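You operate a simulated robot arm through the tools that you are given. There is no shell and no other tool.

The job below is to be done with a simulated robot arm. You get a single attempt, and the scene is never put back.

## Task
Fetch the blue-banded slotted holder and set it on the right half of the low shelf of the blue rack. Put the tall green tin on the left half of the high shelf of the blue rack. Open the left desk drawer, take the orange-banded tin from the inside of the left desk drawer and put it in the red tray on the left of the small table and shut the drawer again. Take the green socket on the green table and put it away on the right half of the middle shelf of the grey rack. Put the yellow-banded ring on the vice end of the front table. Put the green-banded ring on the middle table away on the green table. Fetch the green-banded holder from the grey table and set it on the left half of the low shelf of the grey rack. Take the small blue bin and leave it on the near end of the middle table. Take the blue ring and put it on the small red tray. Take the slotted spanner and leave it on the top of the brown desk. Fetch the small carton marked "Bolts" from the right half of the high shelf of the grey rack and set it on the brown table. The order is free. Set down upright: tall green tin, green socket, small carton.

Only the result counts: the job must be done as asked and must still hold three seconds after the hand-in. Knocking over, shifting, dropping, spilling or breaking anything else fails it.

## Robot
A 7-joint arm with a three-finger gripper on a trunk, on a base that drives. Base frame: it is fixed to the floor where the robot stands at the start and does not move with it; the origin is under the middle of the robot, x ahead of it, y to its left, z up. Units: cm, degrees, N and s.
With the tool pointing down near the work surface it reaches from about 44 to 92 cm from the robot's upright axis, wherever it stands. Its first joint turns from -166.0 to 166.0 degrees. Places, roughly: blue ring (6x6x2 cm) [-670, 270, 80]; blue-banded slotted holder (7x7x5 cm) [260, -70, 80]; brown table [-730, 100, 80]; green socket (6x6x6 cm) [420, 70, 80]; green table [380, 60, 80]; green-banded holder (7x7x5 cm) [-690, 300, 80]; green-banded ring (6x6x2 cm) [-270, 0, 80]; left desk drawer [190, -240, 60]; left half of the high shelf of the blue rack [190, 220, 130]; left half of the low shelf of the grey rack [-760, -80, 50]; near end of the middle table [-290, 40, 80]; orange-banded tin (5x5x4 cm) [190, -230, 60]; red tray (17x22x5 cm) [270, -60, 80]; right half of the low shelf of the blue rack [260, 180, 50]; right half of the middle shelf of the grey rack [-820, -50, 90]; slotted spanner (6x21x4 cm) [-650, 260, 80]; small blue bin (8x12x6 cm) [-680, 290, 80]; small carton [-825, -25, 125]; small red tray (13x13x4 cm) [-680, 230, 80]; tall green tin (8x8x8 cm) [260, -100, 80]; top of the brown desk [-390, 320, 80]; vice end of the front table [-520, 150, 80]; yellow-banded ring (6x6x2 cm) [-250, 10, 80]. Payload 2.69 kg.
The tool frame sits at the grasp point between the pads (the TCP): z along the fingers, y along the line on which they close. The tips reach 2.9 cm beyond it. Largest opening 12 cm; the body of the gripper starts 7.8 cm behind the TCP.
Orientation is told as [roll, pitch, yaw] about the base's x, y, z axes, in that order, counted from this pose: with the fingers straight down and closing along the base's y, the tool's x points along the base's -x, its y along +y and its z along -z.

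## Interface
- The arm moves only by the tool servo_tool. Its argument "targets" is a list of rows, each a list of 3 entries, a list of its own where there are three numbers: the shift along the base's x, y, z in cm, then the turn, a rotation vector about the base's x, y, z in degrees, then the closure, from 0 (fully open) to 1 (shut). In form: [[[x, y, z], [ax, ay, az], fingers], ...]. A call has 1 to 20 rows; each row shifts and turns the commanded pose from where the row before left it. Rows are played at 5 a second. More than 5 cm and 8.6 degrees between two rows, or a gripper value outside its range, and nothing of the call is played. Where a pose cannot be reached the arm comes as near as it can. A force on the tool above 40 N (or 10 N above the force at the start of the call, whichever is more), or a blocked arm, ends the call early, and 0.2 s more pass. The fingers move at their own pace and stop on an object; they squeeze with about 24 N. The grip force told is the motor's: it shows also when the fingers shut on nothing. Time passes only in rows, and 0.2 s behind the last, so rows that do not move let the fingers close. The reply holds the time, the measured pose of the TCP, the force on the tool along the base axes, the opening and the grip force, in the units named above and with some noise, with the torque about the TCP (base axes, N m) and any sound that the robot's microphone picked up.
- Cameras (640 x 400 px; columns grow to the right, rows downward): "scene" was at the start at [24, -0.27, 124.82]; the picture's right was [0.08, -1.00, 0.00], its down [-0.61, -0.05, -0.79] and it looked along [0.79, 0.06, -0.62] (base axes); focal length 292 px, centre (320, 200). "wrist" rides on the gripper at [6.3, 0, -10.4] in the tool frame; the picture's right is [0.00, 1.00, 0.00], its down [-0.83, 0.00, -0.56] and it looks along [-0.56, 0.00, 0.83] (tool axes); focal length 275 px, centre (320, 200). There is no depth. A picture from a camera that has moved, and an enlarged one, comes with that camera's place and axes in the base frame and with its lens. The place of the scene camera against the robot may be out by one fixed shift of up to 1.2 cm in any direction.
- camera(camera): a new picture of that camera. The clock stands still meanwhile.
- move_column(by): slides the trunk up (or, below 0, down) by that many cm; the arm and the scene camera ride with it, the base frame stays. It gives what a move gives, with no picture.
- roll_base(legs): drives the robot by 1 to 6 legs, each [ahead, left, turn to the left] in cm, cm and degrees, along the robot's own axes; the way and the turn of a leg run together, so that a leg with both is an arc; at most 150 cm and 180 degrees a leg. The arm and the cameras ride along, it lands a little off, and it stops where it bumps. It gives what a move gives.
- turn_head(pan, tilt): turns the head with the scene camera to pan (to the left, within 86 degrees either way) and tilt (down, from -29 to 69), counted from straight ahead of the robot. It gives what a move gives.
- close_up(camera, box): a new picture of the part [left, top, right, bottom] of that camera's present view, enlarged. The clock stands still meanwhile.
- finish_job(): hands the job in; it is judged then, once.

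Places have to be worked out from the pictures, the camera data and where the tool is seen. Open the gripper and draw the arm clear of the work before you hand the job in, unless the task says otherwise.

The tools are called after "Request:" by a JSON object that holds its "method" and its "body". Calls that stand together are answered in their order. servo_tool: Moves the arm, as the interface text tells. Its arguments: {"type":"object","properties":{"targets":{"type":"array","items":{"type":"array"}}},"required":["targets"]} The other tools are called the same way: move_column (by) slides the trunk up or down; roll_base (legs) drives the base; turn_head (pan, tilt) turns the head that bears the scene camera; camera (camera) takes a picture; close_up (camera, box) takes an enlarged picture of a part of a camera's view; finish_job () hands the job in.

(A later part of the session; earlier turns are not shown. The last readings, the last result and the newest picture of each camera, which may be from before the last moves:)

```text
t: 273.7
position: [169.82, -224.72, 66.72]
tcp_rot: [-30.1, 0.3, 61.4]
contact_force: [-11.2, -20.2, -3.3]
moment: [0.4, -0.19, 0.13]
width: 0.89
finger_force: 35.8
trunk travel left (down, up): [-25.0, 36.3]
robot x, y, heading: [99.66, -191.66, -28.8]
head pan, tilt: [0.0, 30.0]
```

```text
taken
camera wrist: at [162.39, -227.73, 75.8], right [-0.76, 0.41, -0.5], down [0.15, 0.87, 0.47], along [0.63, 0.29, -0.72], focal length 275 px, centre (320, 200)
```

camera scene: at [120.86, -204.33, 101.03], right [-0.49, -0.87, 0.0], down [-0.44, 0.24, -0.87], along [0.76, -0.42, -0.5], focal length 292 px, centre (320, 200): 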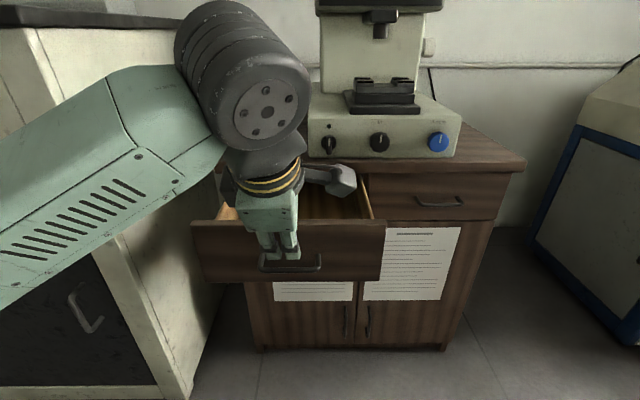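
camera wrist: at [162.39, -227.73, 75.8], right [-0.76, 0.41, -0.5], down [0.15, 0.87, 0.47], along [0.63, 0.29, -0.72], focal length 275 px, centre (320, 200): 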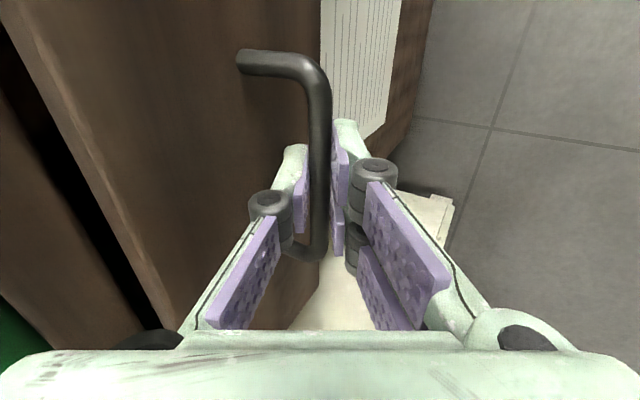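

A sideways force shows I drift left; I correct 0.3 cm right and push the last centimetres in smaller steps.

Request:
{"method": "servo_tool", "body": {"targets": [[[1.18, -0.97, 0], [0, 0, 0], 1], [[1.32, -0.71, 0], [0, 0, 0], 1]]}}

Request:
{"method": "servo_tool", "body": {"targets": [[[0.7, -0.37, 0], [0, 0, 0], 1]]}}

Request:
{"method": "servo_tool", "body": {"targets": [[[0.44, -0.235, 0], [0, 0, 0], 1]]}}

Request:
{"method": "camera", "body": {"camera": "wrist"}}

```text
t: 274.3
position: [172.29, -226.02, 66.7]
tcp_rot: [-30.4, 0.3, 61.8]
contact_force: [-4.6, -8.4, 1.8]
moment: [-0.46, 0.25, -0.88]
width: 0.9
finger_force: 36.0
trunk travel left (down, up): [-25.0, 36.3]
robot x, y, heading: [99.41, -191.18, -29.0]
head pan, tilt: [0.0, 30.0]
```

```text
t: 274.7
position: [173.09, -226.45, 66.79]
tcp_rot: [-30.3, 0.2, 61.8]
contact_force: [-3.8, -3.3, 4.3]
moment: [-0.41, 0.21, -0.87]
width: 0.89
finger_force: 37.0
trunk travel left (down, up): [-25.0, 36.3]
robot x, y, heading: [99.37, -191.12, -28.9]
head pan, tilt: [0.0, 30.0]
```

```text
t: 275.1
position: [173.47, -226.71, 66.76]
tcp_rot: [-30.1, 0.2, 61.7]
contact_force: [-0.7, -0.5, 2.8]
moment: [-0.11, 0.07, -0.63]
width: 0.92
finger_force: 36.9
trunk travel left (down, up): [-25.0, 36.3]
robot x, y, heading: [99.72, -191.52, -29.0]
head pan, tilt: [0.0, 30.0]
```

```text
taken
camera wrist: at [166.06, -229.77, 75.79], right [-0.77, 0.4, -0.5], down [0.15, 0.87, 0.48], along [0.63, 0.29, -0.72], focal length 275 px, centre (320, 200)
```

wrist: 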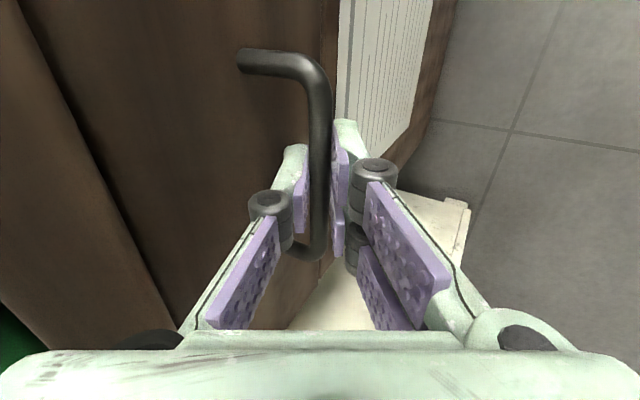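

Nearly closed. I push further in small steps until the drawer resists.

Request:
{"method": "servo_tool", "body": {"targets": [[[0.35, -0.19, 0], [0, 0, 0], 1]]}}

Request:
{"method": "servo_tool", "body": {"targets": [[[0.35, -0.19, 0], [0, 0, 0], 1]]}}

Request:
{"method": "servo_tool", "body": {"targets": [[[0.35, -0.19, 0], [0, 0, 0], 1]]}}

Request:
{"method": "camera", "body": {"camera": "wrist"}}

```text
t: 275.5
position: [173.61, -226.8, 66.73]
tcp_rot: [-29.8, 0.2, 61.8]
contact_force: [-24.1, 13.9, 5.6]
moment: [0.79, -0.16, 0.05]
width: 0.89
finger_force: 36.7
trunk travel left (down, up): [-25.0, 36.3]
robot x, y, heading: [99.38, -191.43, -28.9]
head pan, tilt: [0.0, 30.0]
```

```text
t: 275.8
position: [173.64, -226.8, 66.77]
tcp_rot: [-29.6, 0.2, 61.6]
contact_force: [-7.7, 6.0, 8.9]
moment: [-0.03, 0.1, -0.44]
width: 0.89
finger_force: 36.3
trunk travel left (down, up): [-25.0, 36.3]
robot x, y, heading: [99.21, -191.88, -28.6]
head pan, tilt: [0.0, 30.0]
stopped in row 1: the force on the tool passed its limit at 46 N (the readings are from after the stop); the commanded pose is now the measured one
```

```text
t: 276.3
position: [173.64, -226.68, 66.68]
tcp_rot: [-29.2, 0.1, 61.6]
contact_force: [-8.0, 6.0, 10.2]
moment: [-0.12, 0.14, -0.32]
width: 0.89
finger_force: 36.5
trunk travel left (down, up): [-25.0, 36.3]
robot x, y, heading: [99.45, -191.41, -28.7]
head pan, tilt: [0.0, 30.0]
stopped in row 1: the force on the tool passed its limit at 42 N (the readings are from after the stop); the commanded pose is now the measured one
```

```text
taken
camera wrist: at [166.31, -229.91, 75.85], right [-0.77, 0.41, -0.49], down [0.15, 0.86, 0.48], along [0.62, 0.3, -0.73], focal length 275 px, centre (320, 200)
```

wrist: 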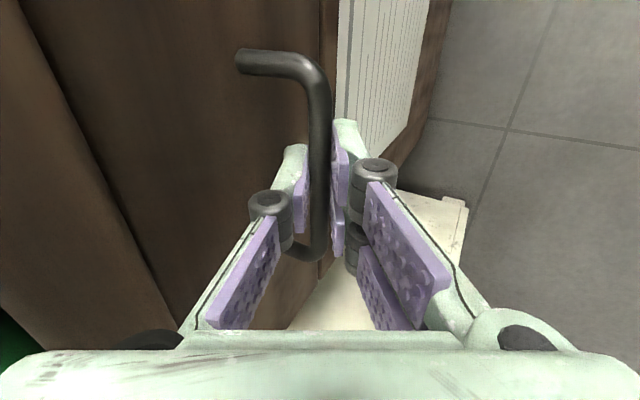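

The drawer is shut (firm stop). I release and retreat along the finger axis.

Request:
{"method": "servo_tool", "body": {"targets": [[[0, 0, 0], [0, 0, 0], 0.78], [[0, 0, 0], [0, 0, 0], 0.76], [[0, 0, 0], [0, 0, 0], 0.76]]}}

Request:
{"method": "servo_tool", "body": {"targets": [[[-0.44, 0.24, 0.87], [0, 0, 0], 0.76], [[-0.88, 0.48, 1.73], [0, 0, 0], 0.76], [[-0.88, 0.48, 1.73], [0, 0, 0], 0.76], [[-1.76, 0.96, 2], [0, 0, 0], 0.76], [[-2.6, 1.44, 2], [0, 0, 0], 0.76], [[-2.6, 1.44, 2], [0, 0, 0], 0.76]]}}

Request:
{"method": "camera", "body": {"camera": "scene"}}

```text
t: 277.1
position: [173.74, -226.79, 66.57]
tcp_rot: [-29.1, 0.1, 61.5]
contact_force: [1.1, -0.3, 0.0]
moment: [0.01, 0.01, 0.02]
width: 2.88
finger_force: 0.1
trunk travel left (down, up): [-25.0, 36.3]
robot x, y, heading: [99.79, -191.33, -28.9]
head pan, tilt: [0.0, 30.0]
```

```text
t: 278.5
position: [164.36, -221.82, 76.84]
tcp_rot: [-29.0, 0.1, 61.7]
contact_force: [0.4, 0.2, -0.8]
moment: [0.03, 0.01, 0.01]
width: 2.87
finger_force: 0.1
trunk travel left (down, up): [-25.0, 36.3]
robot x, y, heading: [99.38, -191.35, -29.2]
head pan, tilt: [0.0, 30.0]
```

```text
taken
camera scene: at [120.79, -204.26, 101.02], right [-0.49, -0.87, 0.0], down [-0.44, 0.24, -0.87], along [0.76, -0.42, -0.5], focal length 292 px, centre (320, 200)
```

scene: 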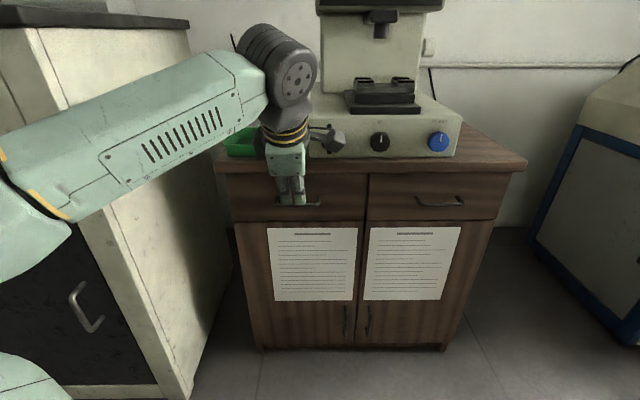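

The drawer is shut. I back off, raise the trunk, and restore the tool to its default fingers-down pose for travelling.

Request:
{"method": "roll_base", "body": {"legs": [[-20, 0, 0]]}}

Request:
{"method": "move_column", "body": {"by": 25}}

Request:
{"method": "servo_tool", "body": {"targets": [[[0, 0, 0], [3.5, 6.4, 0], 0.5], [[0, 0, 0], [3.5, 6.4, 0], 0.3], [[0, 0, 0], [3.5, 6.4, 0], 0], [[0, 0, 0], [3.5, 6.4, 0], 0]]}}

Request:
{"method": "servo_tool", "body": {"targets": [[[-0.8, 0.4, 0], [0, 0, -8.2], 0], [[-0.8, 0.4, 0], [0, 0, -8.2], 0], [[-0.8, 0.4, 0], [0, 0, -8.2], 0], [[-0.8, 0.4, 0], [0, 0, -8.2], 0], [[-0.8, 0.4, 0], [0, 0, -8.2], 0], [[-0.8, 0.4, 0], [0, 0, -8.2], 0], [[-0.8, 0.4, 0], [0, 0, -8.2], 0], [[-0.8, 0.4, 0], [0, 0, -8.2], 0], [[-0.8, 0.4, 0], [0, 0, -8.2], 0], [[-0.8, 0.4, 0], [0, 0, -8.2], 0], [[0, 0, 0], [0, 0, -8.0], 0]]}}

```text
t: 280.1
position: [146.74, -211.93, 76.95]
tcp_rot: [-29.1, 0.0, 61.7]
contact_force: [0.1, 0.8, -0.4]
moment: [0.01, 0.0, 0.01]
width: 2.88
finger_force: 0.1
trunk travel left (down, up): [-25.0, 36.3]
robot x, y, heading: [81.65, -181.3, -29.1]
head pan, tilt: [0.0, 30.0]
```

```text
t: 282.7
position: [146.73, -211.87, 101.89]
tcp_rot: [-29.1, 0.1, 61.7]
contact_force: [0.0, 0.1, -0.5]
moment: [0.0, 0.0, 0.0]
width: 2.86
finger_force: 0.1
trunk travel left (down, up): [-50.0, 11.3]
robot x, y, heading: [81.82, -181.75, -28.8]
head pan, tilt: [0.0, 30.0]
```

```text
t: 283.7
position: [146.71, -212.02, 102.01]
tcp_rot: [0.2, -0.1, 61.7]
contact_force: [-0.4, -0.3, -0.4]
moment: [0.01, -0.02, -0.02]
width: 9.81
finger_force: 0.0
trunk travel left (down, up): [-50.0, 11.3]
robot x, y, heading: [81.79, -181.54, -29.3]
head pan, tilt: [0.0, 30.0]
```

```text
t: 286.1
position: [138.71, -208.0, 101.91]
tcp_rot: [0.1, 0.0, -28.4]
contact_force: [-0.1, 0.2, 0.4]
moment: [-0.01, 0.0, 0.01]
width: 12.01
finger_force: 0.1
trunk travel left (down, up): [-50.0, 11.3]
robot x, y, heading: [81.86, -181.72, -28.9]
head pan, tilt: [0.0, 30.0]
```

I drive back north past the box toward the open floor in front of the green table.

Request:
{"method": "roll_base", "body": {"legs": [[0, 0, 88], [91, -15, 0], [92, 25, 0]]}}

Request:
{"method": "turn_head", "body": {"pan": -50, "tilt": 20}}

Request:
{"method": "camera", "body": {"camera": "scene"}}

```text
t: 299.5
position: [184.46, 43.53, 101.97]
tcp_rot: [0.1, -0.1, 63.0]
contact_force: [0.0, 0.0, -0.6]
moment: [-0.01, 0.03, 0.01]
width: 11.98
finger_force: 0.0
trunk travel left (down, up): [-50.0, 11.3]
robot x, y, heading: [159.34, -14.02, 62.1]
head pan, tilt: [0.0, 30.0]
```

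```text
t: 300.7
position: [184.46, 43.37, 101.92]
tcp_rot: [0.2, -0.1, 63.1]
contact_force: [0.3, -0.2, 0.1]
moment: [0.02, -0.03, 0.0]
width: 11.99
finger_force: 0.1
trunk travel left (down, up): [-50.0, 11.3]
robot x, y, heading: [159.38, -13.98, 61.8]
head pan, tilt: [-50.0, 20.0]
```

```text
taken
camera scene: at [175.39, 0.82, 127.63], right [0.21, -0.98, 0.0], down [-0.33, -0.07, -0.94], along [0.92, 0.2, -0.34], focal length 292 px, centre (320, 200)
```

scene: 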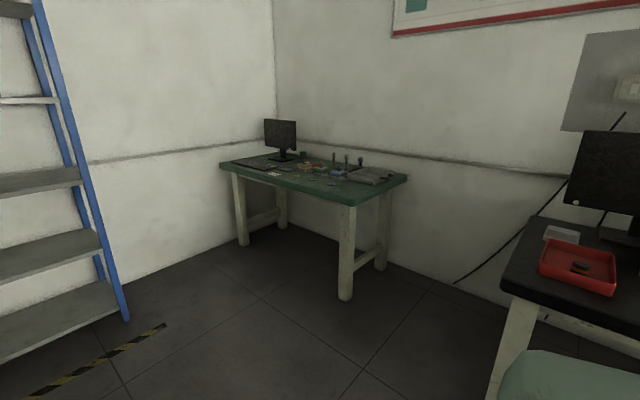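

I zoom in on the green table to find the socket.

Request:
{"method": "close_up", "body": {"camera": "scene", "box": [210, 110, 420, 220]}}

```text
3.05 times, centred on (315, 165) of scene
camera zoom: at [175.39, 0.82, 127.63], right [0.21, -0.98, 0.0], down [-0.33, -0.07, -0.94], along [0.92, 0.2, -0.34], focal length 889 px, centre (335, 307)
```

zoom: 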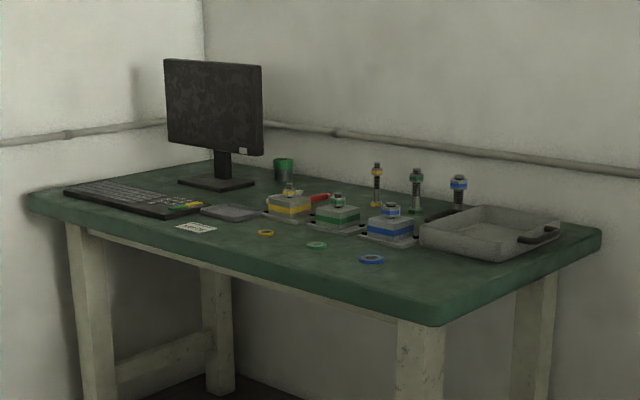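

The green cup near the monitor at about (402, 64) must be the green socket. I raise the trunk, turn to face the table and approach its right part first.

Request:
{"method": "move_column", "body": {"by": 11}}

Request:
{"method": "roll_base", "body": {"legs": [[0, 0, -93], [50, 110, 0]]}}

Request:
{"method": "turn_head", "body": {"pan": 0, "tilt": 30}}

Request:
{"method": "camera", "body": {"camera": "scene"}}

Request:
{"method": "camera", "body": {"camera": "wrist"}}

```text
t: 302.1
position: [184.41, 43.5, 112.84]
tcp_rot: [0.1, -0.2, 63.1]
contact_force: [0.2, -0.8, 0.8]
moment: [-0.02, -0.03, -0.05]
width: 11.99
finger_force: 0.1
trunk travel left (down, up): [-61.0, 0.3]
robot x, y, heading: [159.04, -13.9, 62.5]
head pan, tilt: [-50.0, 20.0]
```

```text
t: 314.9
position: [311.84, 41.91, 112.76]
tcp_rot: [0.1, -0.1, -24.2]
contact_force: [-0.5, 1.0, 0.9]
moment: [0.02, -0.01, 0.02]
width: 12.0
finger_force: 0.0
trunk travel left (down, up): [-61.0, 0.3]
robot x, y, heading: [253.12, 64.28, -25.1]
head pan, tilt: [-50.0, 20.0]
```

```text
t: 316.1
position: [311.81, 41.91, 112.83]
tcp_rot: [0.1, -0.2, -24.2]
contact_force: [0.0, 0.1, 0.7]
moment: [-0.03, 0.0, -0.01]
width: 12.0
finger_force: 0.0
trunk travel left (down, up): [-61.0, 0.3]
robot x, y, heading: [253.1, 63.98, -25.2]
head pan, tilt: [0.0, 30.0]
```

```text
taken
camera scene: at [275.29, 52.87, 137.03], right [-0.42, -0.91, 0.0], down [-0.45, 0.21, -0.87], along [0.79, -0.37, -0.5], focal length 292 px, centre (320, 200)
```

scene: 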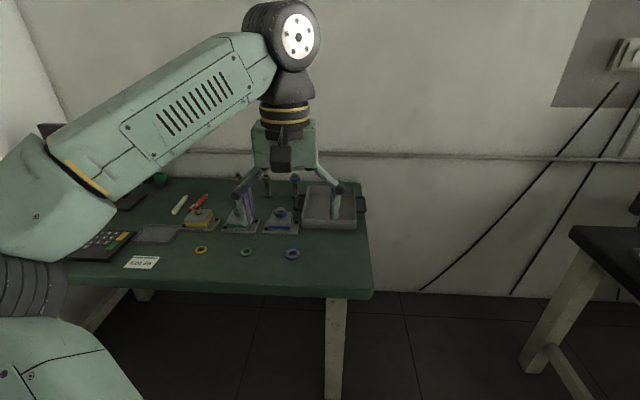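

```text
taken
camera wrist: at [306.14, 44.42, 123.3], right [0.41, 0.91, 0.0], down [0.76, -0.34, 0.56], along [0.51, -0.22, -0.83], focal length 275 px, centre (320, 200)
```

wrist: 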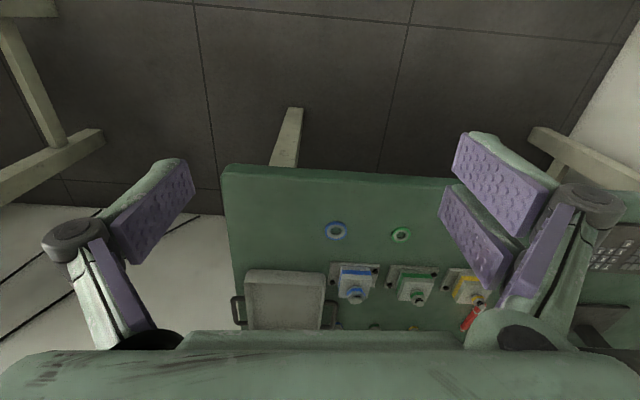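

The table's right-front corner is at about (321, 16.5), its top at z≈75, and the monitor partly shields the cup from the front, so I'll come at it diagonally from the right. First I raise the hand, then turn and approach.

Request:
{"method": "servo_tool", "body": {"targets": [[[0, 0, 4], [0, 0, 0], 0], [[0, 0, 4], [0, 0, 0], 0], [[0, 0, 4], [0, 0, 0], 0]]}}

Request:
{"method": "roll_base", "body": {"legs": [[0, 0, 15], [50, 20, 0]]}}

Request:
{"method": "camera", "body": {"camera": "scene"}}

Request:
{"method": "camera", "body": {"camera": "wrist"}}

```text
t: 316.9
position: [311.76, 41.85, 118.74]
tcp_rot: [0.0, -0.1, -24.2]
contact_force: [0.6, 0.2, -0.1]
moment: [0.02, -0.01, 0.0]
width: 12.0
finger_force: 0.0
out of reach, approached as far as the arm can: row 2, 3
trunk travel left (down, up): [-61.0, 0.3]
robot x, y, heading: [253.11, 64.6, -24.9]
head pan, tilt: [0.0, 30.0]
```

```text
t: 320.9
position: [369.68, 67.42, 118.61]
tcp_rot: [0.0, -0.2, -9.5]
contact_force: [-0.2, -0.4, 0.0]
moment: [0.0, 0.0, -0.02]
width: 12.0
finger_force: 0.1
trunk travel left (down, up): [-61.0, 0.3]
robot x, y, heading: [307.05, 73.73, -10.1]
head pan, tilt: [0.0, 30.0]
```

```text
taken
camera scene: at [331.3, 68.72, 137.02], right [-0.18, -0.98, 0.0], down [-0.49, 0.09, -0.87], along [0.85, -0.15, -0.5], focal length 292 px, centre (320, 200)
```

scene: 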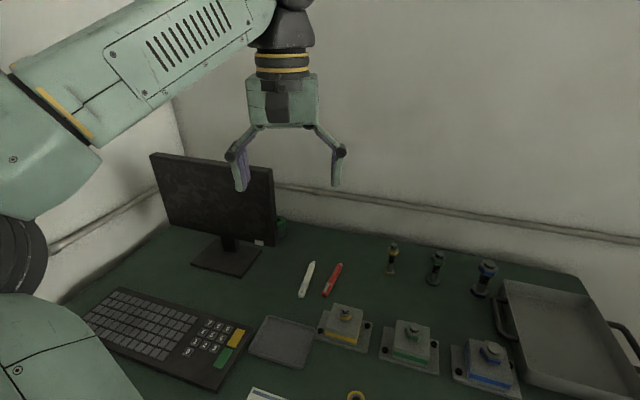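

```text
taken
camera wrist: at [363.49, 68.36, 129.01], right [0.16, 0.99, 0.0], down [0.82, -0.13, 0.56], along [0.55, -0.09, -0.83], focal length 275 px, centre (320, 200)
```

wrist: 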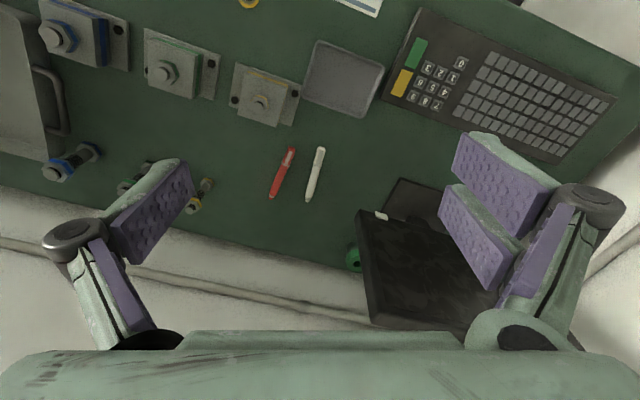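

The cup sits just behind the right edge of the monitor. I zoom in with both cameras.

Request:
{"method": "close_up", "body": {"camera": "wrist", "box": [260, 140, 480, 330]}}

Request:
{"method": "close_up", "body": {"camera": "scene", "box": [180, 150, 360, 290]}}

```text
2.11 times, centred on (370, 235) of wrist
camera zoom: at [363.49, 68.36, 129.01], right [0.16, 0.99, 0.0], down [0.82, -0.13, 0.56], along [0.55, -0.09, -0.83], focal length 580 px, centre (215, 126)
```

zoom: 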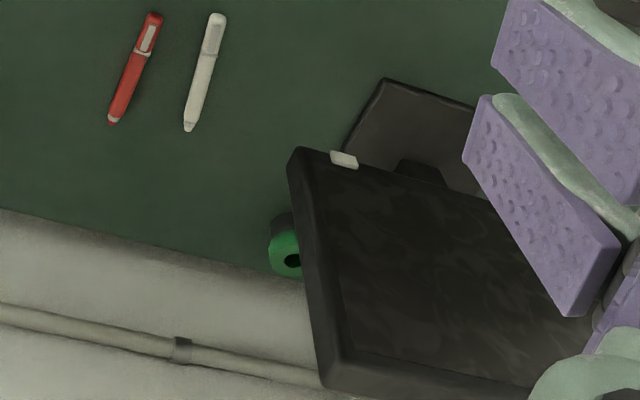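

```text
2.86 times, centred on (270, 220) of scene
camera zoom: at [331.3, 68.72, 137.02], right [-0.18, -0.98, 0.0], down [-0.49, 0.09, -0.87], along [0.85, -0.15, -0.5], focal length 834 px, centre (463, 143)
```

zoom: 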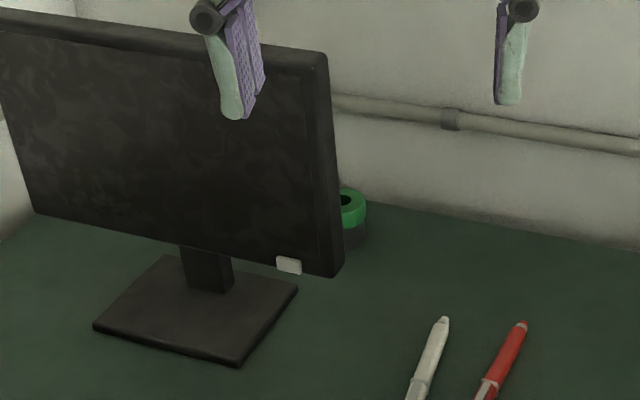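

The socket stands at about (414.8, 69), top z≈81, behind the monitor's right edge (398, 70). I'll reach in from the right side with the tool yawed to heading 50° and tilted 50°, so hand and forearm pass right of the monitor. First I reposition the base.

Request:
{"method": "roll_base", "body": {"legs": [[17.5, -14, 4]]}}

Request:
{"method": "servo_tool", "body": {"targets": [[[0, 0, 0], [0, 0, 7.9], 0.3], [[0, 0, 0], [0, 0, 7.9], 0.3], [[0, 0, 0], [0, 0, 7.9], 0.3], [[0, 0, 0], [0, 0, 7.9], 0.3], [[0, 0, 0], [0, 0, 7.9], 0.3], [[0, 0, 0], [0, 0, 7.9], 0.3], [[0, 0, 0], [0, 0, 7.9], 0.3]]}}

Request:
{"method": "camera", "body": {"camera": "scene"}}

```text
t: 322.7
position: [385.8, 55.41, 118.57]
tcp_rot: [-0.1, -0.1, -5.6]
contact_force: [0.2, -0.4, 0.2]
moment: [0.0, 0.03, 0.01]
width: 11.99
finger_force: 0.2
trunk travel left (down, up): [-61.0, 0.3]
robot x, y, heading: [323.09, 57.69, -6.4]
head pan, tilt: [0.0, 30.0]
```

```text
t: 324.3
position: [385.85, 55.39, 118.59]
tcp_rot: [-0.1, -0.2, 49.8]
contact_force: [0.7, -0.7, 0.7]
moment: [0.01, 0.01, 0.01]
width: 8.4
finger_force: 0.0
trunk travel left (down, up): [-61.0, 0.3]
robot x, y, heading: [322.73, 57.68, -6.5]
head pan, tilt: [0.0, 30.0]
```

```text
taken
camera scene: at [347.33, 54.22, 137.03], right [-0.11, -0.99, 0.0], down [-0.5, 0.05, -0.87], along [0.86, -0.1, -0.5], focal length 292 px, centre (320, 200)
```

scene: 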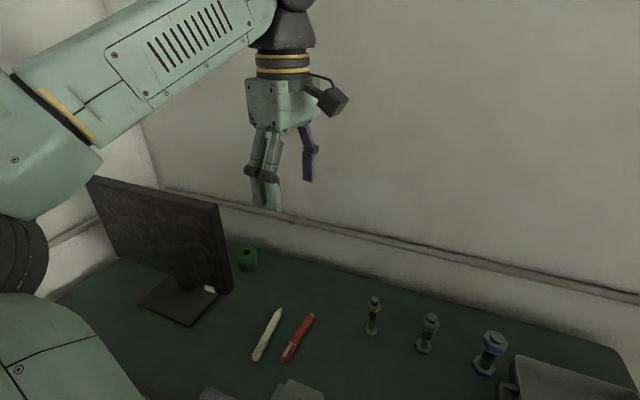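

From here the socket is fully visible. I zoom in to measure it and the monitor edge.

Request:
{"method": "close_up", "body": {"camera": "scene", "box": [180, 190, 320, 300]}}

Request:
{"method": "camera", "body": {"camera": "wrist"}}

```text
3.64 times, centred on (250, 245) of scene
camera zoom: at [347.33, 54.22, 137.03], right [-0.11, -0.99, 0.0], down [-0.5, 0.05, -0.87], along [0.86, -0.1, -0.5], focal length 1061 px, centre (574, 36)
```

zoom: 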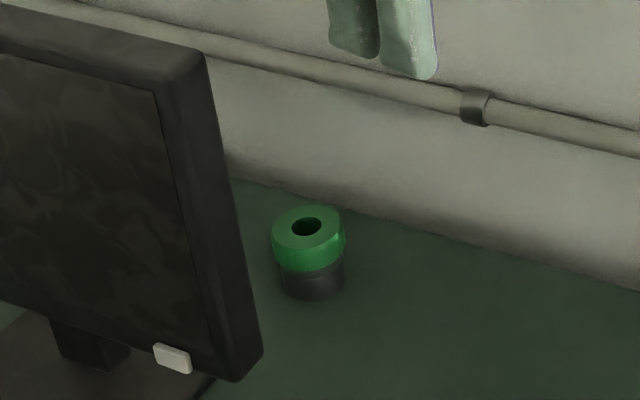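

```text
taken
camera wrist: at [381.81, 50.54, 128.96], right [-0.77, 0.64, 0.0], down [0.53, 0.64, 0.56], along [0.36, 0.43, -0.83], focal length 275 px, centre (320, 200)
```

wrist: 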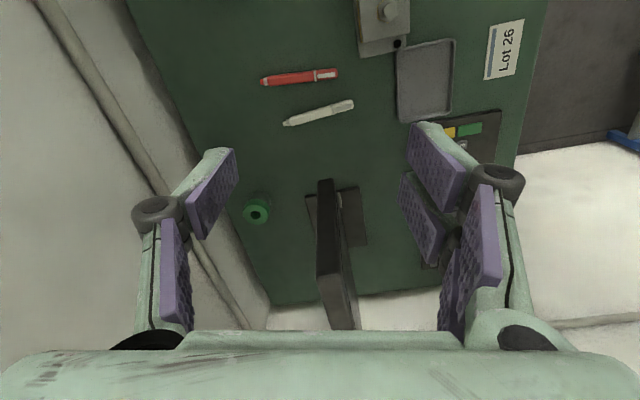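

Triangulated: socket top centre (415.7, 68.8), z≈80.6; on my 50° approach line the monitor is 15 cm to the left and the wall pipe 10 cm to the right. I now tilt the tool 50°.

Request:
{"method": "servo_tool", "body": {"targets": [[[0, 0, 0], [6.38, -5.36, 0], 0.3], [[0, 0, 0], [6.38, -5.36, 0], 0.3], [[0, 0, 0], [6.38, -5.36, 0], 0.3], [[0, 0, 0], [6.38, -5.36, 0], 0.3], [[0, 0, 0], [6.38, -5.36, 0], 0.3], [[0, 0, 0], [6.38, -5.36, 0], 0.3]]}}

Request:
{"method": "servo_tool", "body": {"targets": [[[2.7, 0.0, -3.5], [0, 0, 0], 0.3], [[2.7, 0.0, -3.5], [0, 0, 0], 0.3], [[2.7, 0.0, -3.5], [0, 0, 0], 0.3], [[2.7, 0.0, -3.5], [0, 0, 0], 0.3]]}}

Request:
{"method": "camera", "body": {"camera": "scene"}}

Request:
{"method": "camera", "body": {"camera": "wrist"}}

```text
t: 325.7
position: [387.46, 58.96, 112.67]
tcp_rot: [-0.1, -50.3, 49.7]
contact_force: [-0.5, -0.1, 0.3]
moment: [-0.02, -0.02, -0.01]
width: 8.4
finger_force: 0.0
out of reach, approached as far as the arm can: row 1, 2, 3, 4, 5, 6
trunk travel left (down, up): [-61.0, 0.3]
robot x, y, heading: [322.86, 57.9, -6.2]
head pan, tilt: [0.0, 30.0]
```

```text
t: 326.7
position: [398.37, 58.5, 98.39]
tcp_rot: [0.2, -50.2, 49.6]
contact_force: [-0.1, -0.5, -0.3]
moment: [-0.02, 0.02, -0.01]
width: 8.41
finger_force: 0.2
trunk travel left (down, up): [-61.0, 0.3]
robot x, y, heading: [322.86, 57.73, -6.5]
head pan, tilt: [0.0, 30.0]
```

```text
taken
camera scene: at [347.39, 54.21, 137.02], right [-0.11, -0.99, 0.0], down [-0.5, 0.06, -0.87], along [0.86, -0.1, -0.5], focal length 292 px, centre (320, 200)
```

scene: 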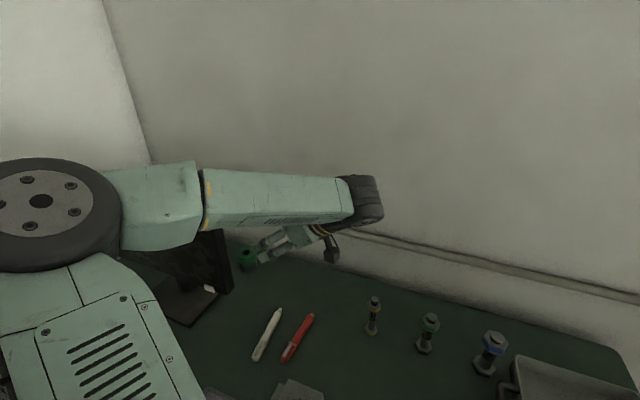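

```text
taken
camera wrist: at [390.59, 49.25, 100.25], right [-0.77, 0.64, 0.0], down [0.07, 0.08, 0.99], along [0.64, 0.76, -0.1], focal length 275 px, centre (320, 200)
```

wrist: 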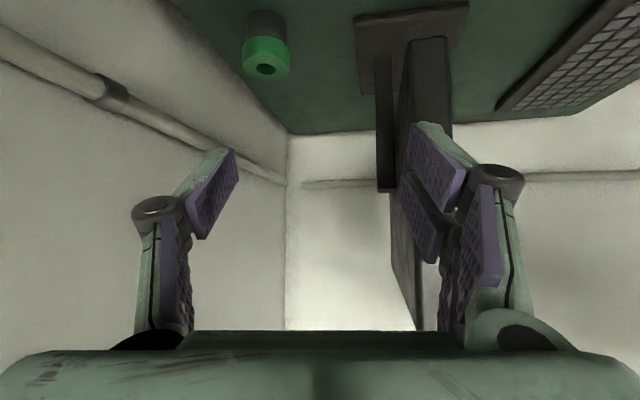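

The forearm runs in front of, not over, the monitor. I continue to the pre-grasp point 12 cm before the socket.

Request:
{"method": "servo_tool", "body": {"targets": [[[2.93, 0.6, -3.0], [0, 0, 0], 0.3], [[2.93, 0.9, -3.0], [0, 0, 0], 0.3], [[2.93, 1.0, -3.0], [0, 0, 0], 0.3], [[2.93, 1.1, -3.0], [0, 0, 0], 0.3]]}}

Request:
{"method": "camera", "body": {"camera": "scene"}}

Request:
{"method": "camera", "body": {"camera": "wrist"}}

```text
t: 327.7
position: [409.77, 62.57, 86.41]
tcp_rot: [0.4, -50.2, 49.4]
contact_force: [0.1, 0.1, -0.1]
moment: [0.02, 0.0, 0.02]
width: 8.37
finger_force: 0.2
trunk travel left (down, up): [-61.0, 0.3]
robot x, y, heading: [323.03, 57.84, -6.6]
head pan, tilt: [0.0, 30.0]
```

```text
taken
camera scene: at [347.39, 54.22, 137.02], right [-0.11, -0.99, 0.0], down [-0.5, 0.05, -0.87], along [0.86, -0.1, -0.5], focal length 292 px, centre (320, 200)
```

scene: 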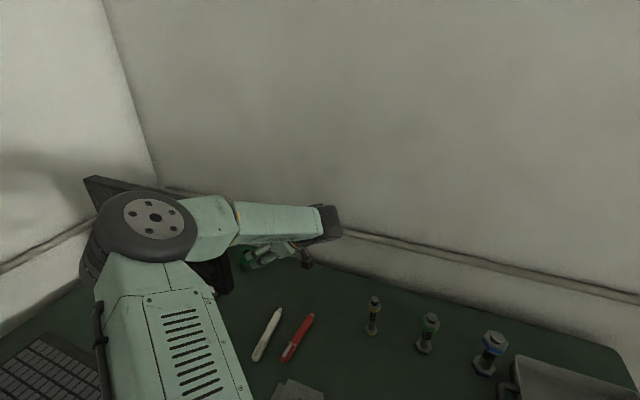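

```text
taken
camera wrist: at [402.14, 53.35, 88.2], right [-0.76, 0.64, 0.0], down [0.07, 0.08, 0.99], along [0.64, 0.76, -0.1], focal length 275 px, centre (320, 200)
```

wrist: 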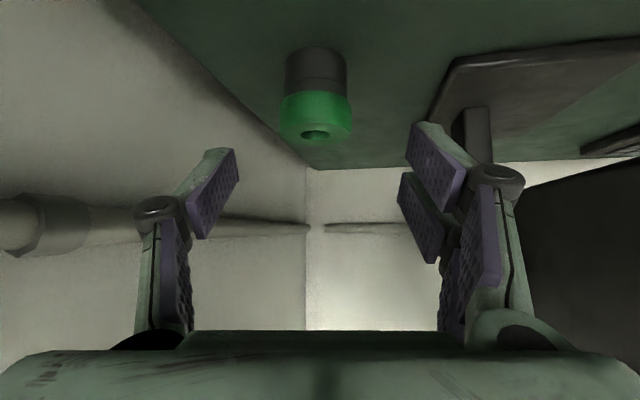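

The socket is centred between the fingers (col 316). I advance 8 cm along the tool axis and check.

Request:
{"method": "servo_tool", "body": {"targets": [[[1.0, 1.13, -1.29], [0, 0, 0], 0.3], [[1.0, 1.13, -1.29], [0, 0, 0], 0.3], [[1.0, 1.13, -1.29], [0, 0, 0], 0.3], [[1.0, 1.13, -1.29], [0, 0, 0], 0.3]]}}

Request:
{"method": "camera", "body": {"camera": "wrist"}}

Request:
{"method": "camera", "body": {"camera": "scene"}}

```text
t: 328.7
position: [414.11, 67.11, 81.22]
tcp_rot: [0.2, -50.2, 49.6]
contact_force: [-0.3, 0.7, -0.9]
moment: [-0.01, -0.01, 0.01]
width: 8.39
finger_force: 0.0
trunk travel left (down, up): [-61.0, 0.3]
robot x, y, heading: [323.28, 57.9, -6.1]
head pan, tilt: [0.0, 30.0]
```

```text
taken
camera wrist: at [406.39, 57.83, 83.05], right [-0.76, 0.64, 0.0], down [0.07, 0.08, 0.99], along [0.64, 0.76, -0.1], focal length 275 px, centre (320, 200)
```

wrist: 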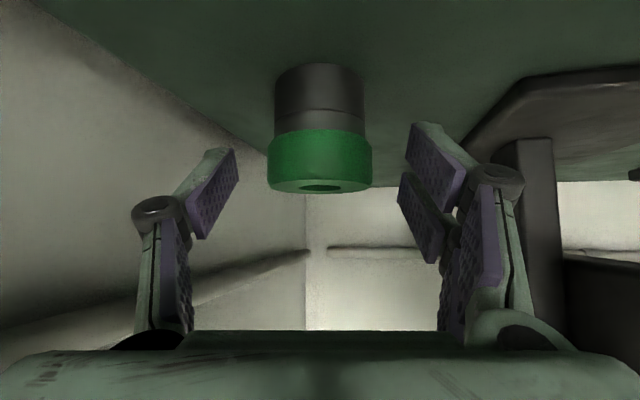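

```text
taken
camera scene: at [347.35, 54.23, 137.02], right [-0.11, -0.99, 0.0], down [-0.5, 0.05, -0.87], along [0.86, -0.1, -0.5], focal length 292 px, centre (320, 200)
```

scene: 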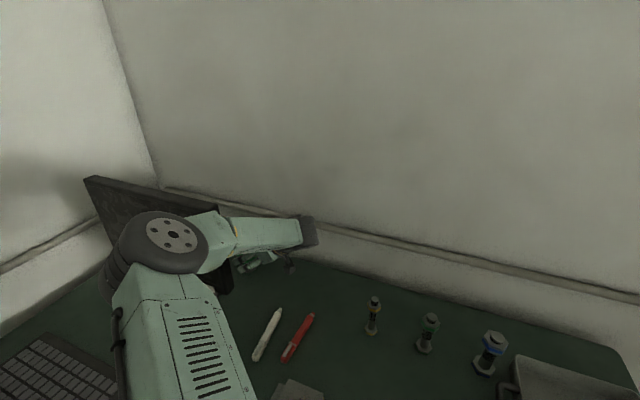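

Good alignment. I advance the last 3.7 cm and close.

Request:
{"method": "servo_tool", "body": {"targets": [[[0.9, 1.0, -1.25], [0, 0, 0], 0.3], [[0.9, 1.0, -1.25], [0, 0, 0], 0.3]]}}

Request:
{"method": "camera", "body": {"camera": "wrist"}}

```text
t: 329.3
position: [415.72, 69.31, 78.75]
tcp_rot: [0.3, -50.2, 49.5]
contact_force: [-0.2, -0.2, 0.7]
moment: [0.0, 0.01, 0.0]
width: 8.4
finger_force: 0.1
trunk travel left (down, up): [-61.0, 0.3]
robot x, y, heading: [323.23, 57.82, -6.2]
head pan, tilt: [0.0, 30.0]
```

```text
taken
camera wrist: at [408.04, 60.08, 80.61], right [-0.77, 0.64, 0.0], down [0.07, 0.08, 0.99], along [0.64, 0.76, -0.1], focal length 275 px, centre (320, 200)
```

wrist: 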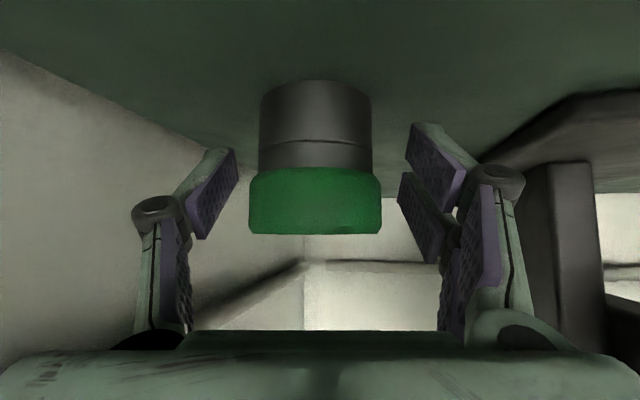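

Socket lies between the pads. I close the gripper.

Request:
{"method": "servo_tool", "body": {"targets": [[[0, 0, 0], [0, 0, 0], 1], [[0, 0, 0], [0, 0, 0], 1], [[0, 0, 0], [0, 0, 0], 1], [[0, 0, 0], [0, 0, 0], 1]]}}

Request:
{"method": "servo_tool", "body": {"targets": [[[0, 0, 1], [0, 0, 0], 1], [[0, 0, 1], [0, 0, 0], 1]]}}

Request:
{"method": "camera", "body": {"camera": "wrist"}}

```text
t: 330.3
position: [415.69, 69.33, 78.84]
tcp_rot: [0.3, -50.2, 49.6]
contact_force: [1.3, -1.0, 1.2]
moment: [-0.08, -0.13, -0.06]
width: 5.56
finger_force: 24.2
trunk travel left (down, up): [-61.0, 0.3]
robot x, y, heading: [322.92, 57.93, -6.0]
head pan, tilt: [0.0, 30.0]
```

```text
t: 330.9
position: [415.79, 69.28, 80.78]
tcp_rot: [0.4, -50.1, 49.4]
contact_force: [0.3, 0.1, -2.9]
moment: [-0.03, 0.0, 0.02]
width: 5.57
finger_force: 23.8
trunk travel left (down, up): [-61.0, 0.3]
robot x, y, heading: [322.8, 57.92, -6.5]
head pan, tilt: [0.0, 30.0]
```

```text
taken
camera wrist: at [408.08, 60.03, 82.59], right [-0.77, 0.64, 0.0], down [0.07, 0.08, 0.99], along [0.64, 0.76, -0.11], focal length 275 px, centre (320, 200)
```

wrist: 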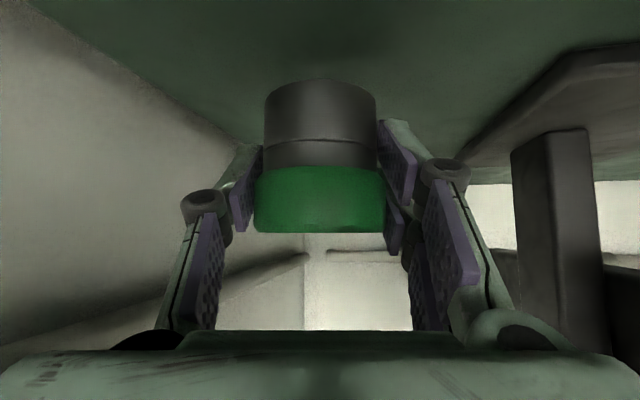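

The socket is held (≈0.3 kg). I retreat along the same path: back along the tool axis, then up and away from the monitor.

Request:
{"method": "servo_tool", "body": {"targets": [[[-1.0, -1.13, 1.29], [0, 0, 0], 1], [[-1.0, -1.13, 1.29], [0, 0, 0], 1], [[-1.0, -1.13, 1.29], [0, 0, 0], 1], [[-1.0, -1.13, 1.29], [0, 0, 0], 1], [[-1.0, -1.13, 1.29], [0, 0, 0], 1], [[-1.0, -1.13, 1.29], [0, 0, 0], 1], [[-2.9, -0.9, 3.0], [0, 0, 0], 1], [[-2.9, -0.9, 3.0], [0, 0, 0], 1], [[-2.9, -0.9, 3.0], [0, 0, 0], 1], [[-2.9, -0.9, 3.0], [0, 0, 0], 1]]}}

Request:
{"method": "camera", "body": {"camera": "scene"}}

Request:
{"method": "camera", "body": {"camera": "wrist"}}

```text
t: 333.1
position: [397.93, 58.71, 100.4]
tcp_rot: [0.4, -50.2, 49.5]
contact_force: [0.0, -0.6, -2.8]
moment: [-0.02, 0.06, -0.01]
width: 5.58
finger_force: 24.1
trunk travel left (down, up): [-61.0, 0.3]
robot x, y, heading: [323.14, 57.98, -6.6]
head pan, tilt: [0.0, 30.0]
```

```text
taken
camera scene: at [347.31, 54.22, 137.03], right [-0.11, -0.99, 0.0], down [-0.5, 0.05, -0.87], along [0.86, -0.1, -0.5], focal length 292 px, centre (320, 200)
```

scene: 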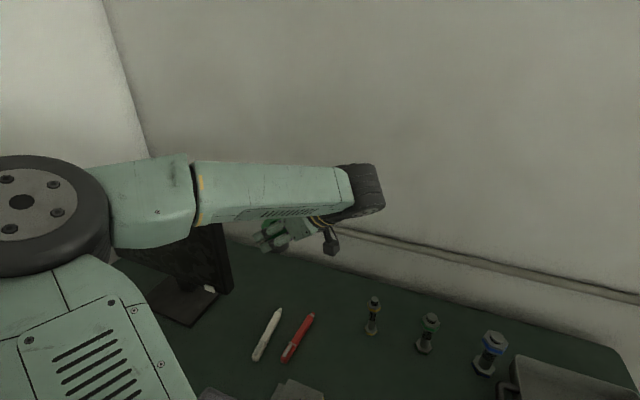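

```text
taken
camera wrist: at [390.22, 49.44, 102.34], right [-0.77, 0.64, 0.0], down [0.07, 0.08, 0.99], along [0.64, 0.76, -0.1], focal length 275 px, centre (320, 200)
```

wrist: 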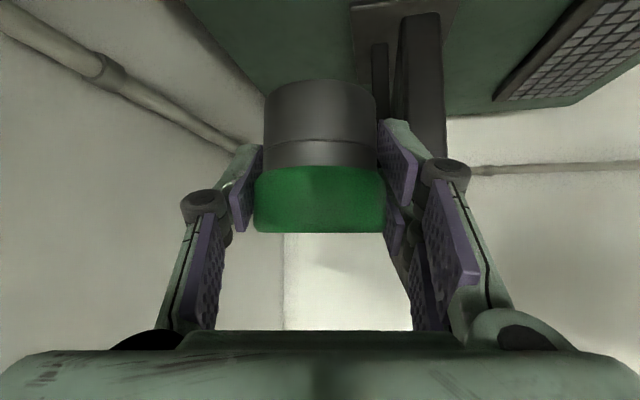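

I back the base away from the table, then yaw the tool back in line with my heading while keeping the tilt.

Request:
{"method": "roll_base", "body": {"legs": [[-40, 0, 0]]}}

Request:
{"method": "servo_tool", "body": {"targets": [[[0, 0, 0], [0, 0, -8], 1], [[0, 0, 0], [0, 0, -8], 1], [[0, 0, 0], [0, 0, -8], 1], [[0, 0, 0], [0, 0, -8], 1], [[0, 0, 0], [0, 0, -8], 1], [[0, 0, 0], [0, 0, -8], 1], [[0, 0, 0], [0, 0, -8], 1]]}}

Request:
{"method": "camera", "body": {"camera": "scene"}}

```text
t: 335.5
position: [358.82, 63.59, 100.41]
tcp_rot: [0.3, -50.1, 50.2]
contact_force: [0.4, -1.0, -3.7]
moment: [0.0, 0.03, 0.01]
width: 5.59
finger_force: 23.7
trunk travel left (down, up): [-61.0, 0.3]
robot x, y, heading: [283.84, 62.19, -5.9]
head pan, tilt: [0.0, 30.0]
```

```text
t: 337.1
position: [358.73, 63.67, 100.62]
tcp_rot: [0.6, -50.5, -6.2]
contact_force: [0.5, 0.7, -3.2]
moment: [0.02, 0.01, -0.03]
width: 5.54
finger_force: 23.9
trunk travel left (down, up): [-61.0, 0.3]
robot x, y, heading: [283.75, 62.06, -5.5]
head pan, tilt: [0.0, 30.0]
```

```text
taken
camera scene: at [308.17, 58.63, 137.03], right [-0.1, -1.0, 0.0], down [-0.5, 0.05, -0.87], along [0.86, -0.08, -0.5], focal length 292 px, centre (320, 200)
```

scene: 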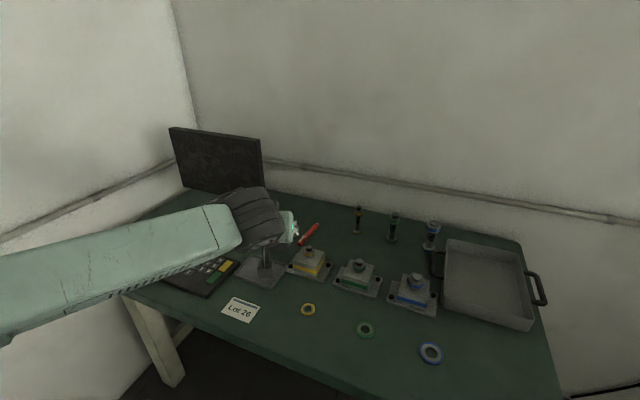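

Table is undisturbed. I back up some more, turn around to the west by the right and look down the room.

Request:
{"method": "roll_base", "body": {"legs": [[-35, 0, 0], [0, 0, -174]]}}

Request:
{"method": "turn_head", "body": {"pan": -25, "tilt": 15}}

Request:
{"method": "camera", "body": {"camera": "scene"}}

Request:
{"method": "turn_head", "body": {"pan": 25, "tilt": 15}}

Request:
{"method": "camera", "body": {"camera": "scene"}}

```text
t: 346.8
position: [173.82, 56.83, 100.51]
tcp_rot: [0.3, -50.1, 179.4]
contact_force: [0.0, 1.0, -2.8]
moment: [0.01, 0.02, -0.01]
width: 5.54
finger_force: 24.2
trunk travel left (down, up): [-61.0, 0.3]
robot x, y, heading: [248.64, 65.49, 179.4]
head pan, tilt: [0.0, 30.0]
```

```text
t: 347.7
position: [173.66, 56.82, 100.41]
tcp_rot: [0.3, -50.1, 179.4]
contact_force: [-0.3, -0.2, -1.7]
moment: [-0.04, -0.01, -0.02]
width: 5.52
finger_force: 23.7
trunk travel left (down, up): [-61.0, 0.3]
robot x, y, heading: [248.13, 65.28, 179.6]
head pan, tilt: [-25.0, 15.0]
```

```text
taken
camera scene: at [223.94, 68.45, 139.44], right [0.43, 0.9, 0.0], down [0.23, -0.11, -0.97], along [-0.87, 0.41, -0.26], focal length 292 px, centre (320, 200)
```

scene: 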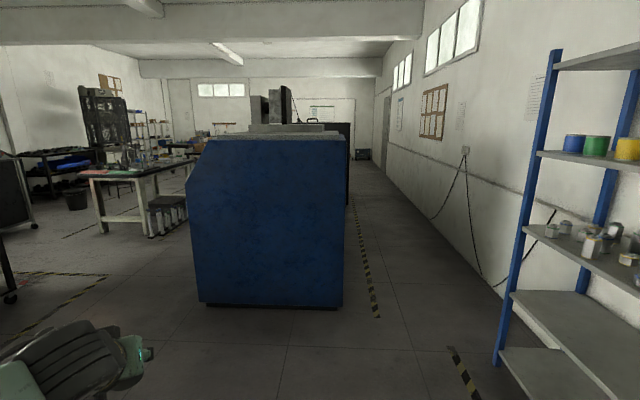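

```text
t: 348.9
position: [173.65, 56.8, 100.44]
tcp_rot: [0.4, -50.3, 179.4]
contact_force: [-0.1, 0.5, -2.9]
moment: [0.01, 0.0, -0.01]
width: 5.52
finger_force: 24.6
trunk travel left (down, up): [-61.0, 0.3]
robot x, y, heading: [248.21, 65.16, 179.2]
head pan, tilt: [25.0, 15.0]
```

```text
taken
camera scene: at [223.87, 60.57, 139.44], right [-0.41, 0.91, 0.0], down [0.24, 0.11, -0.97], along [-0.88, -0.4, -0.26], focal length 292 px, centre (320, 200)
```

scene: 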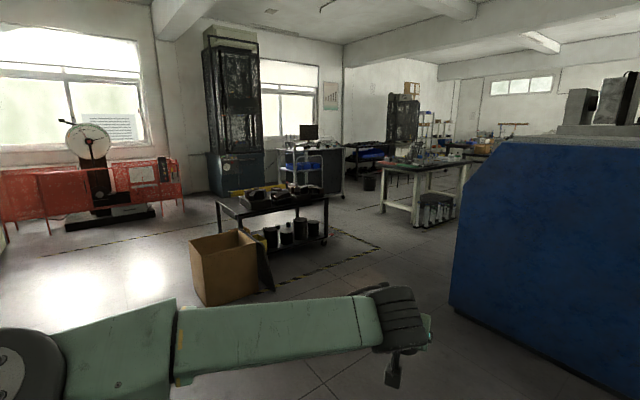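

I see the layout: the long blue machine, the black casting cart, and the middle table beyond. I drive back to my starting area between machine and cart, and look on.

Request:
{"method": "turn_head", "body": {"pan": 0, "tilt": 15}}

Request:
{"method": "roll_base", "body": {"legs": [[75, 28, 0], [75, 28, 0]]}}

Request:
{"method": "camera", "body": {"camera": "scene"}}

```text
t: 349.8
position: [173.65, 56.87, 100.47]
tcp_rot: [0.3, -50.2, 179.4]
contact_force: [0.0, -0.3, -2.5]
moment: [-0.01, -0.02, 0.02]
width: 5.55
finger_force: 24.0
trunk travel left (down, up): [-61.0, 0.3]
robot x, y, heading: [248.24, 65.03, 179.6]
head pan, tilt: [0.0, 15.0]
```

```text
t: 357.9
position: [24.75, 1.42, 100.5]
tcp_rot: [0.3, -50.2, 179.6]
contact_force: [-0.3, 0.2, -3.3]
moment: [0.04, -0.02, 0.0]
width: 5.51
finger_force: 23.9
trunk travel left (down, up): [-61.0, 0.3]
robot x, y, heading: [99.09, 10.28, 179.9]
head pan, tilt: [0.0, 15.0]
```

```text
taken
camera scene: at [73.98, 9.29, 139.44], right [0.0, 1.0, 0.0], down [0.26, 0.0, -0.97], along [-0.97, 0.0, -0.26], focal length 292 px, centre (320, 200)
```

scene: 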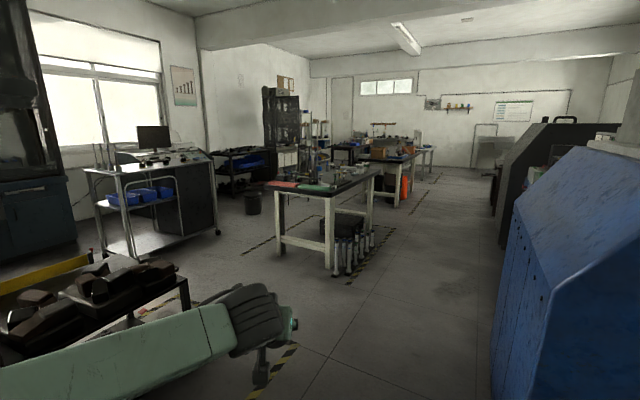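

The corridor between the middle table and the machine (about 137 cm wide, heading ≈150°) is free. I drive to the start point, turn right 30° and go down the corridor.

Request:
{"method": "roll_base", "body": {"legs": [[95, 6, 0], [0, 0, -29.5], [140, 0, 0]]}}

Request:
{"method": "camera", "body": {"camera": "scene"}}

Request:
{"method": "turn_head", "body": {"pan": 40, "tilt": 15}}

Request:
{"method": "camera", "body": {"camera": "scene"}}

```text
t: 371.0
position: [-184.1, 109.11, 100.41]
tcp_rot: [0.3, -50.2, 147.8]
contact_force: [1.2, 0.6, -2.2]
moment: [-0.03, -0.02, -0.03]
width: 5.52
finger_force: 24.1
trunk travel left (down, up): [-61.0, 0.3]
robot x, y, heading: [-116.22, 77.56, 148.2]
head pan, tilt: [0.0, 15.0]
```

```text
taken
camera scene: at [-137.68, 89.65, 139.44], right [0.53, 0.85, 0.0], down [0.22, -0.14, -0.97], along [-0.82, 0.51, -0.26], focal length 292 px, centre (320, 200)
```

scene: 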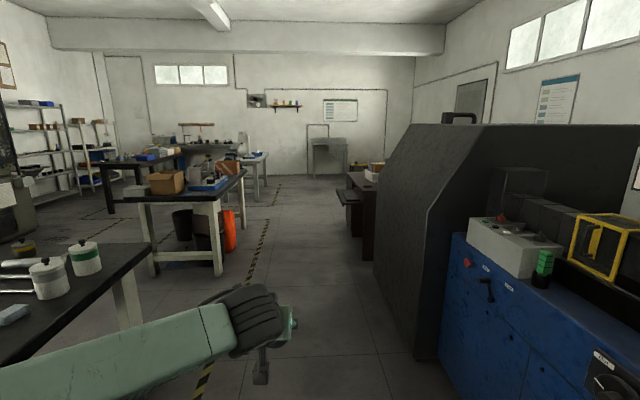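

```text
t: 372.1
position: [-184.16, 109.18, 100.57]
tcp_rot: [0.3, -50.3, 147.9]
contact_force: [0.8, -0.6, -2.9]
moment: [-0.01, 0.01, -0.01]
width: 5.48
finger_force: 24.3
trunk travel left (down, up): [-61.0, 0.3]
robot x, y, heading: [-116.19, 77.35, 148.1]
head pan, tilt: [40.0, 15.0]
```

```text
taken
camera scene: at [-138.99, 83.4, 139.44], right [-0.14, 0.99, 0.0], down [0.26, 0.04, -0.97], along [-0.96, -0.13, -0.26], focal length 292 px, centre (320, 200)
```

scene: 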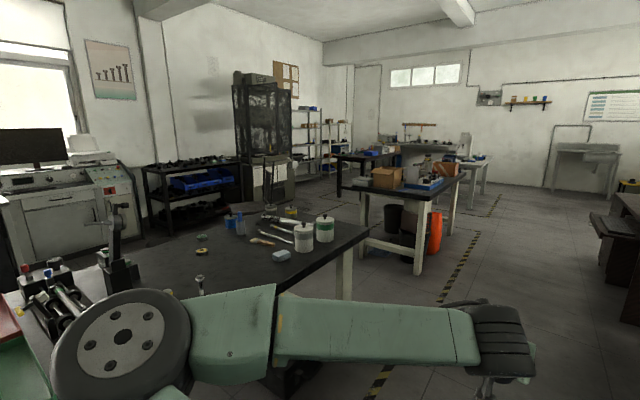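

I zoom toward the far end to identify racks and tables.

Request:
{"method": "close_up", "body": {"camera": "scene", "box": [220, 60, 480, 240]}}

Request:
{"method": "turn_head", "body": {"pan": 5, "tilt": 10}}

Request:
{"method": "close_up", "body": {"camera": "scene", "box": [60, 60, 420, 280]}}

```text
2.22 times, centred on (350, 150) of scene
camera zoom: at [-138.99, 83.4, 139.44], right [-0.14, 0.99, 0.0], down [0.26, 0.04, -0.97], along [-0.96, -0.13, -0.26], focal length 648 px, centre (253, 311)
```

zoom: 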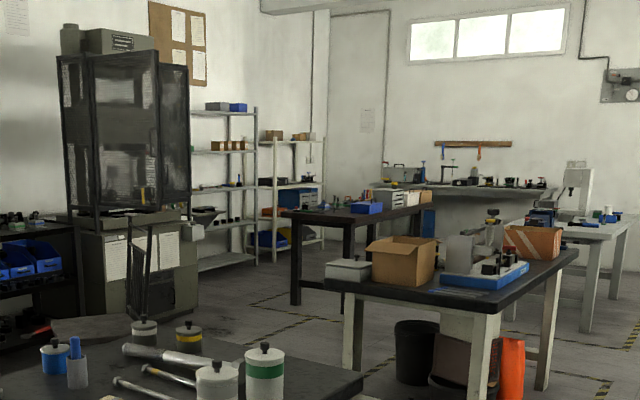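

```text
t: 373.1
position: [-184.17, 109.14, 100.52]
tcp_rot: [0.3, -50.1, 147.9]
contact_force: [-0.1, -0.4, -3.5]
moment: [-0.01, -0.01, 0.04]
width: 5.53
finger_force: 23.9
trunk travel left (down, up): [-61.0, 0.3]
robot x, y, heading: [-116.03, 77.77, 148.2]
head pan, tilt: [5.0, 10.0]
```

```text
1.78 times, centred on (240, 170) of scene
camera zoom: at [-138.03, 88.91, 140.26], right [0.45, 0.89, 0.0], down [0.16, -0.08, -0.98], along [-0.88, 0.45, -0.17], focal length 519 px, centre (462, 253)
```

zoom: 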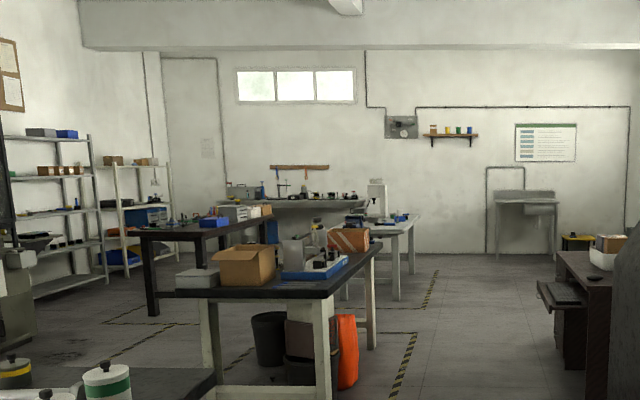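

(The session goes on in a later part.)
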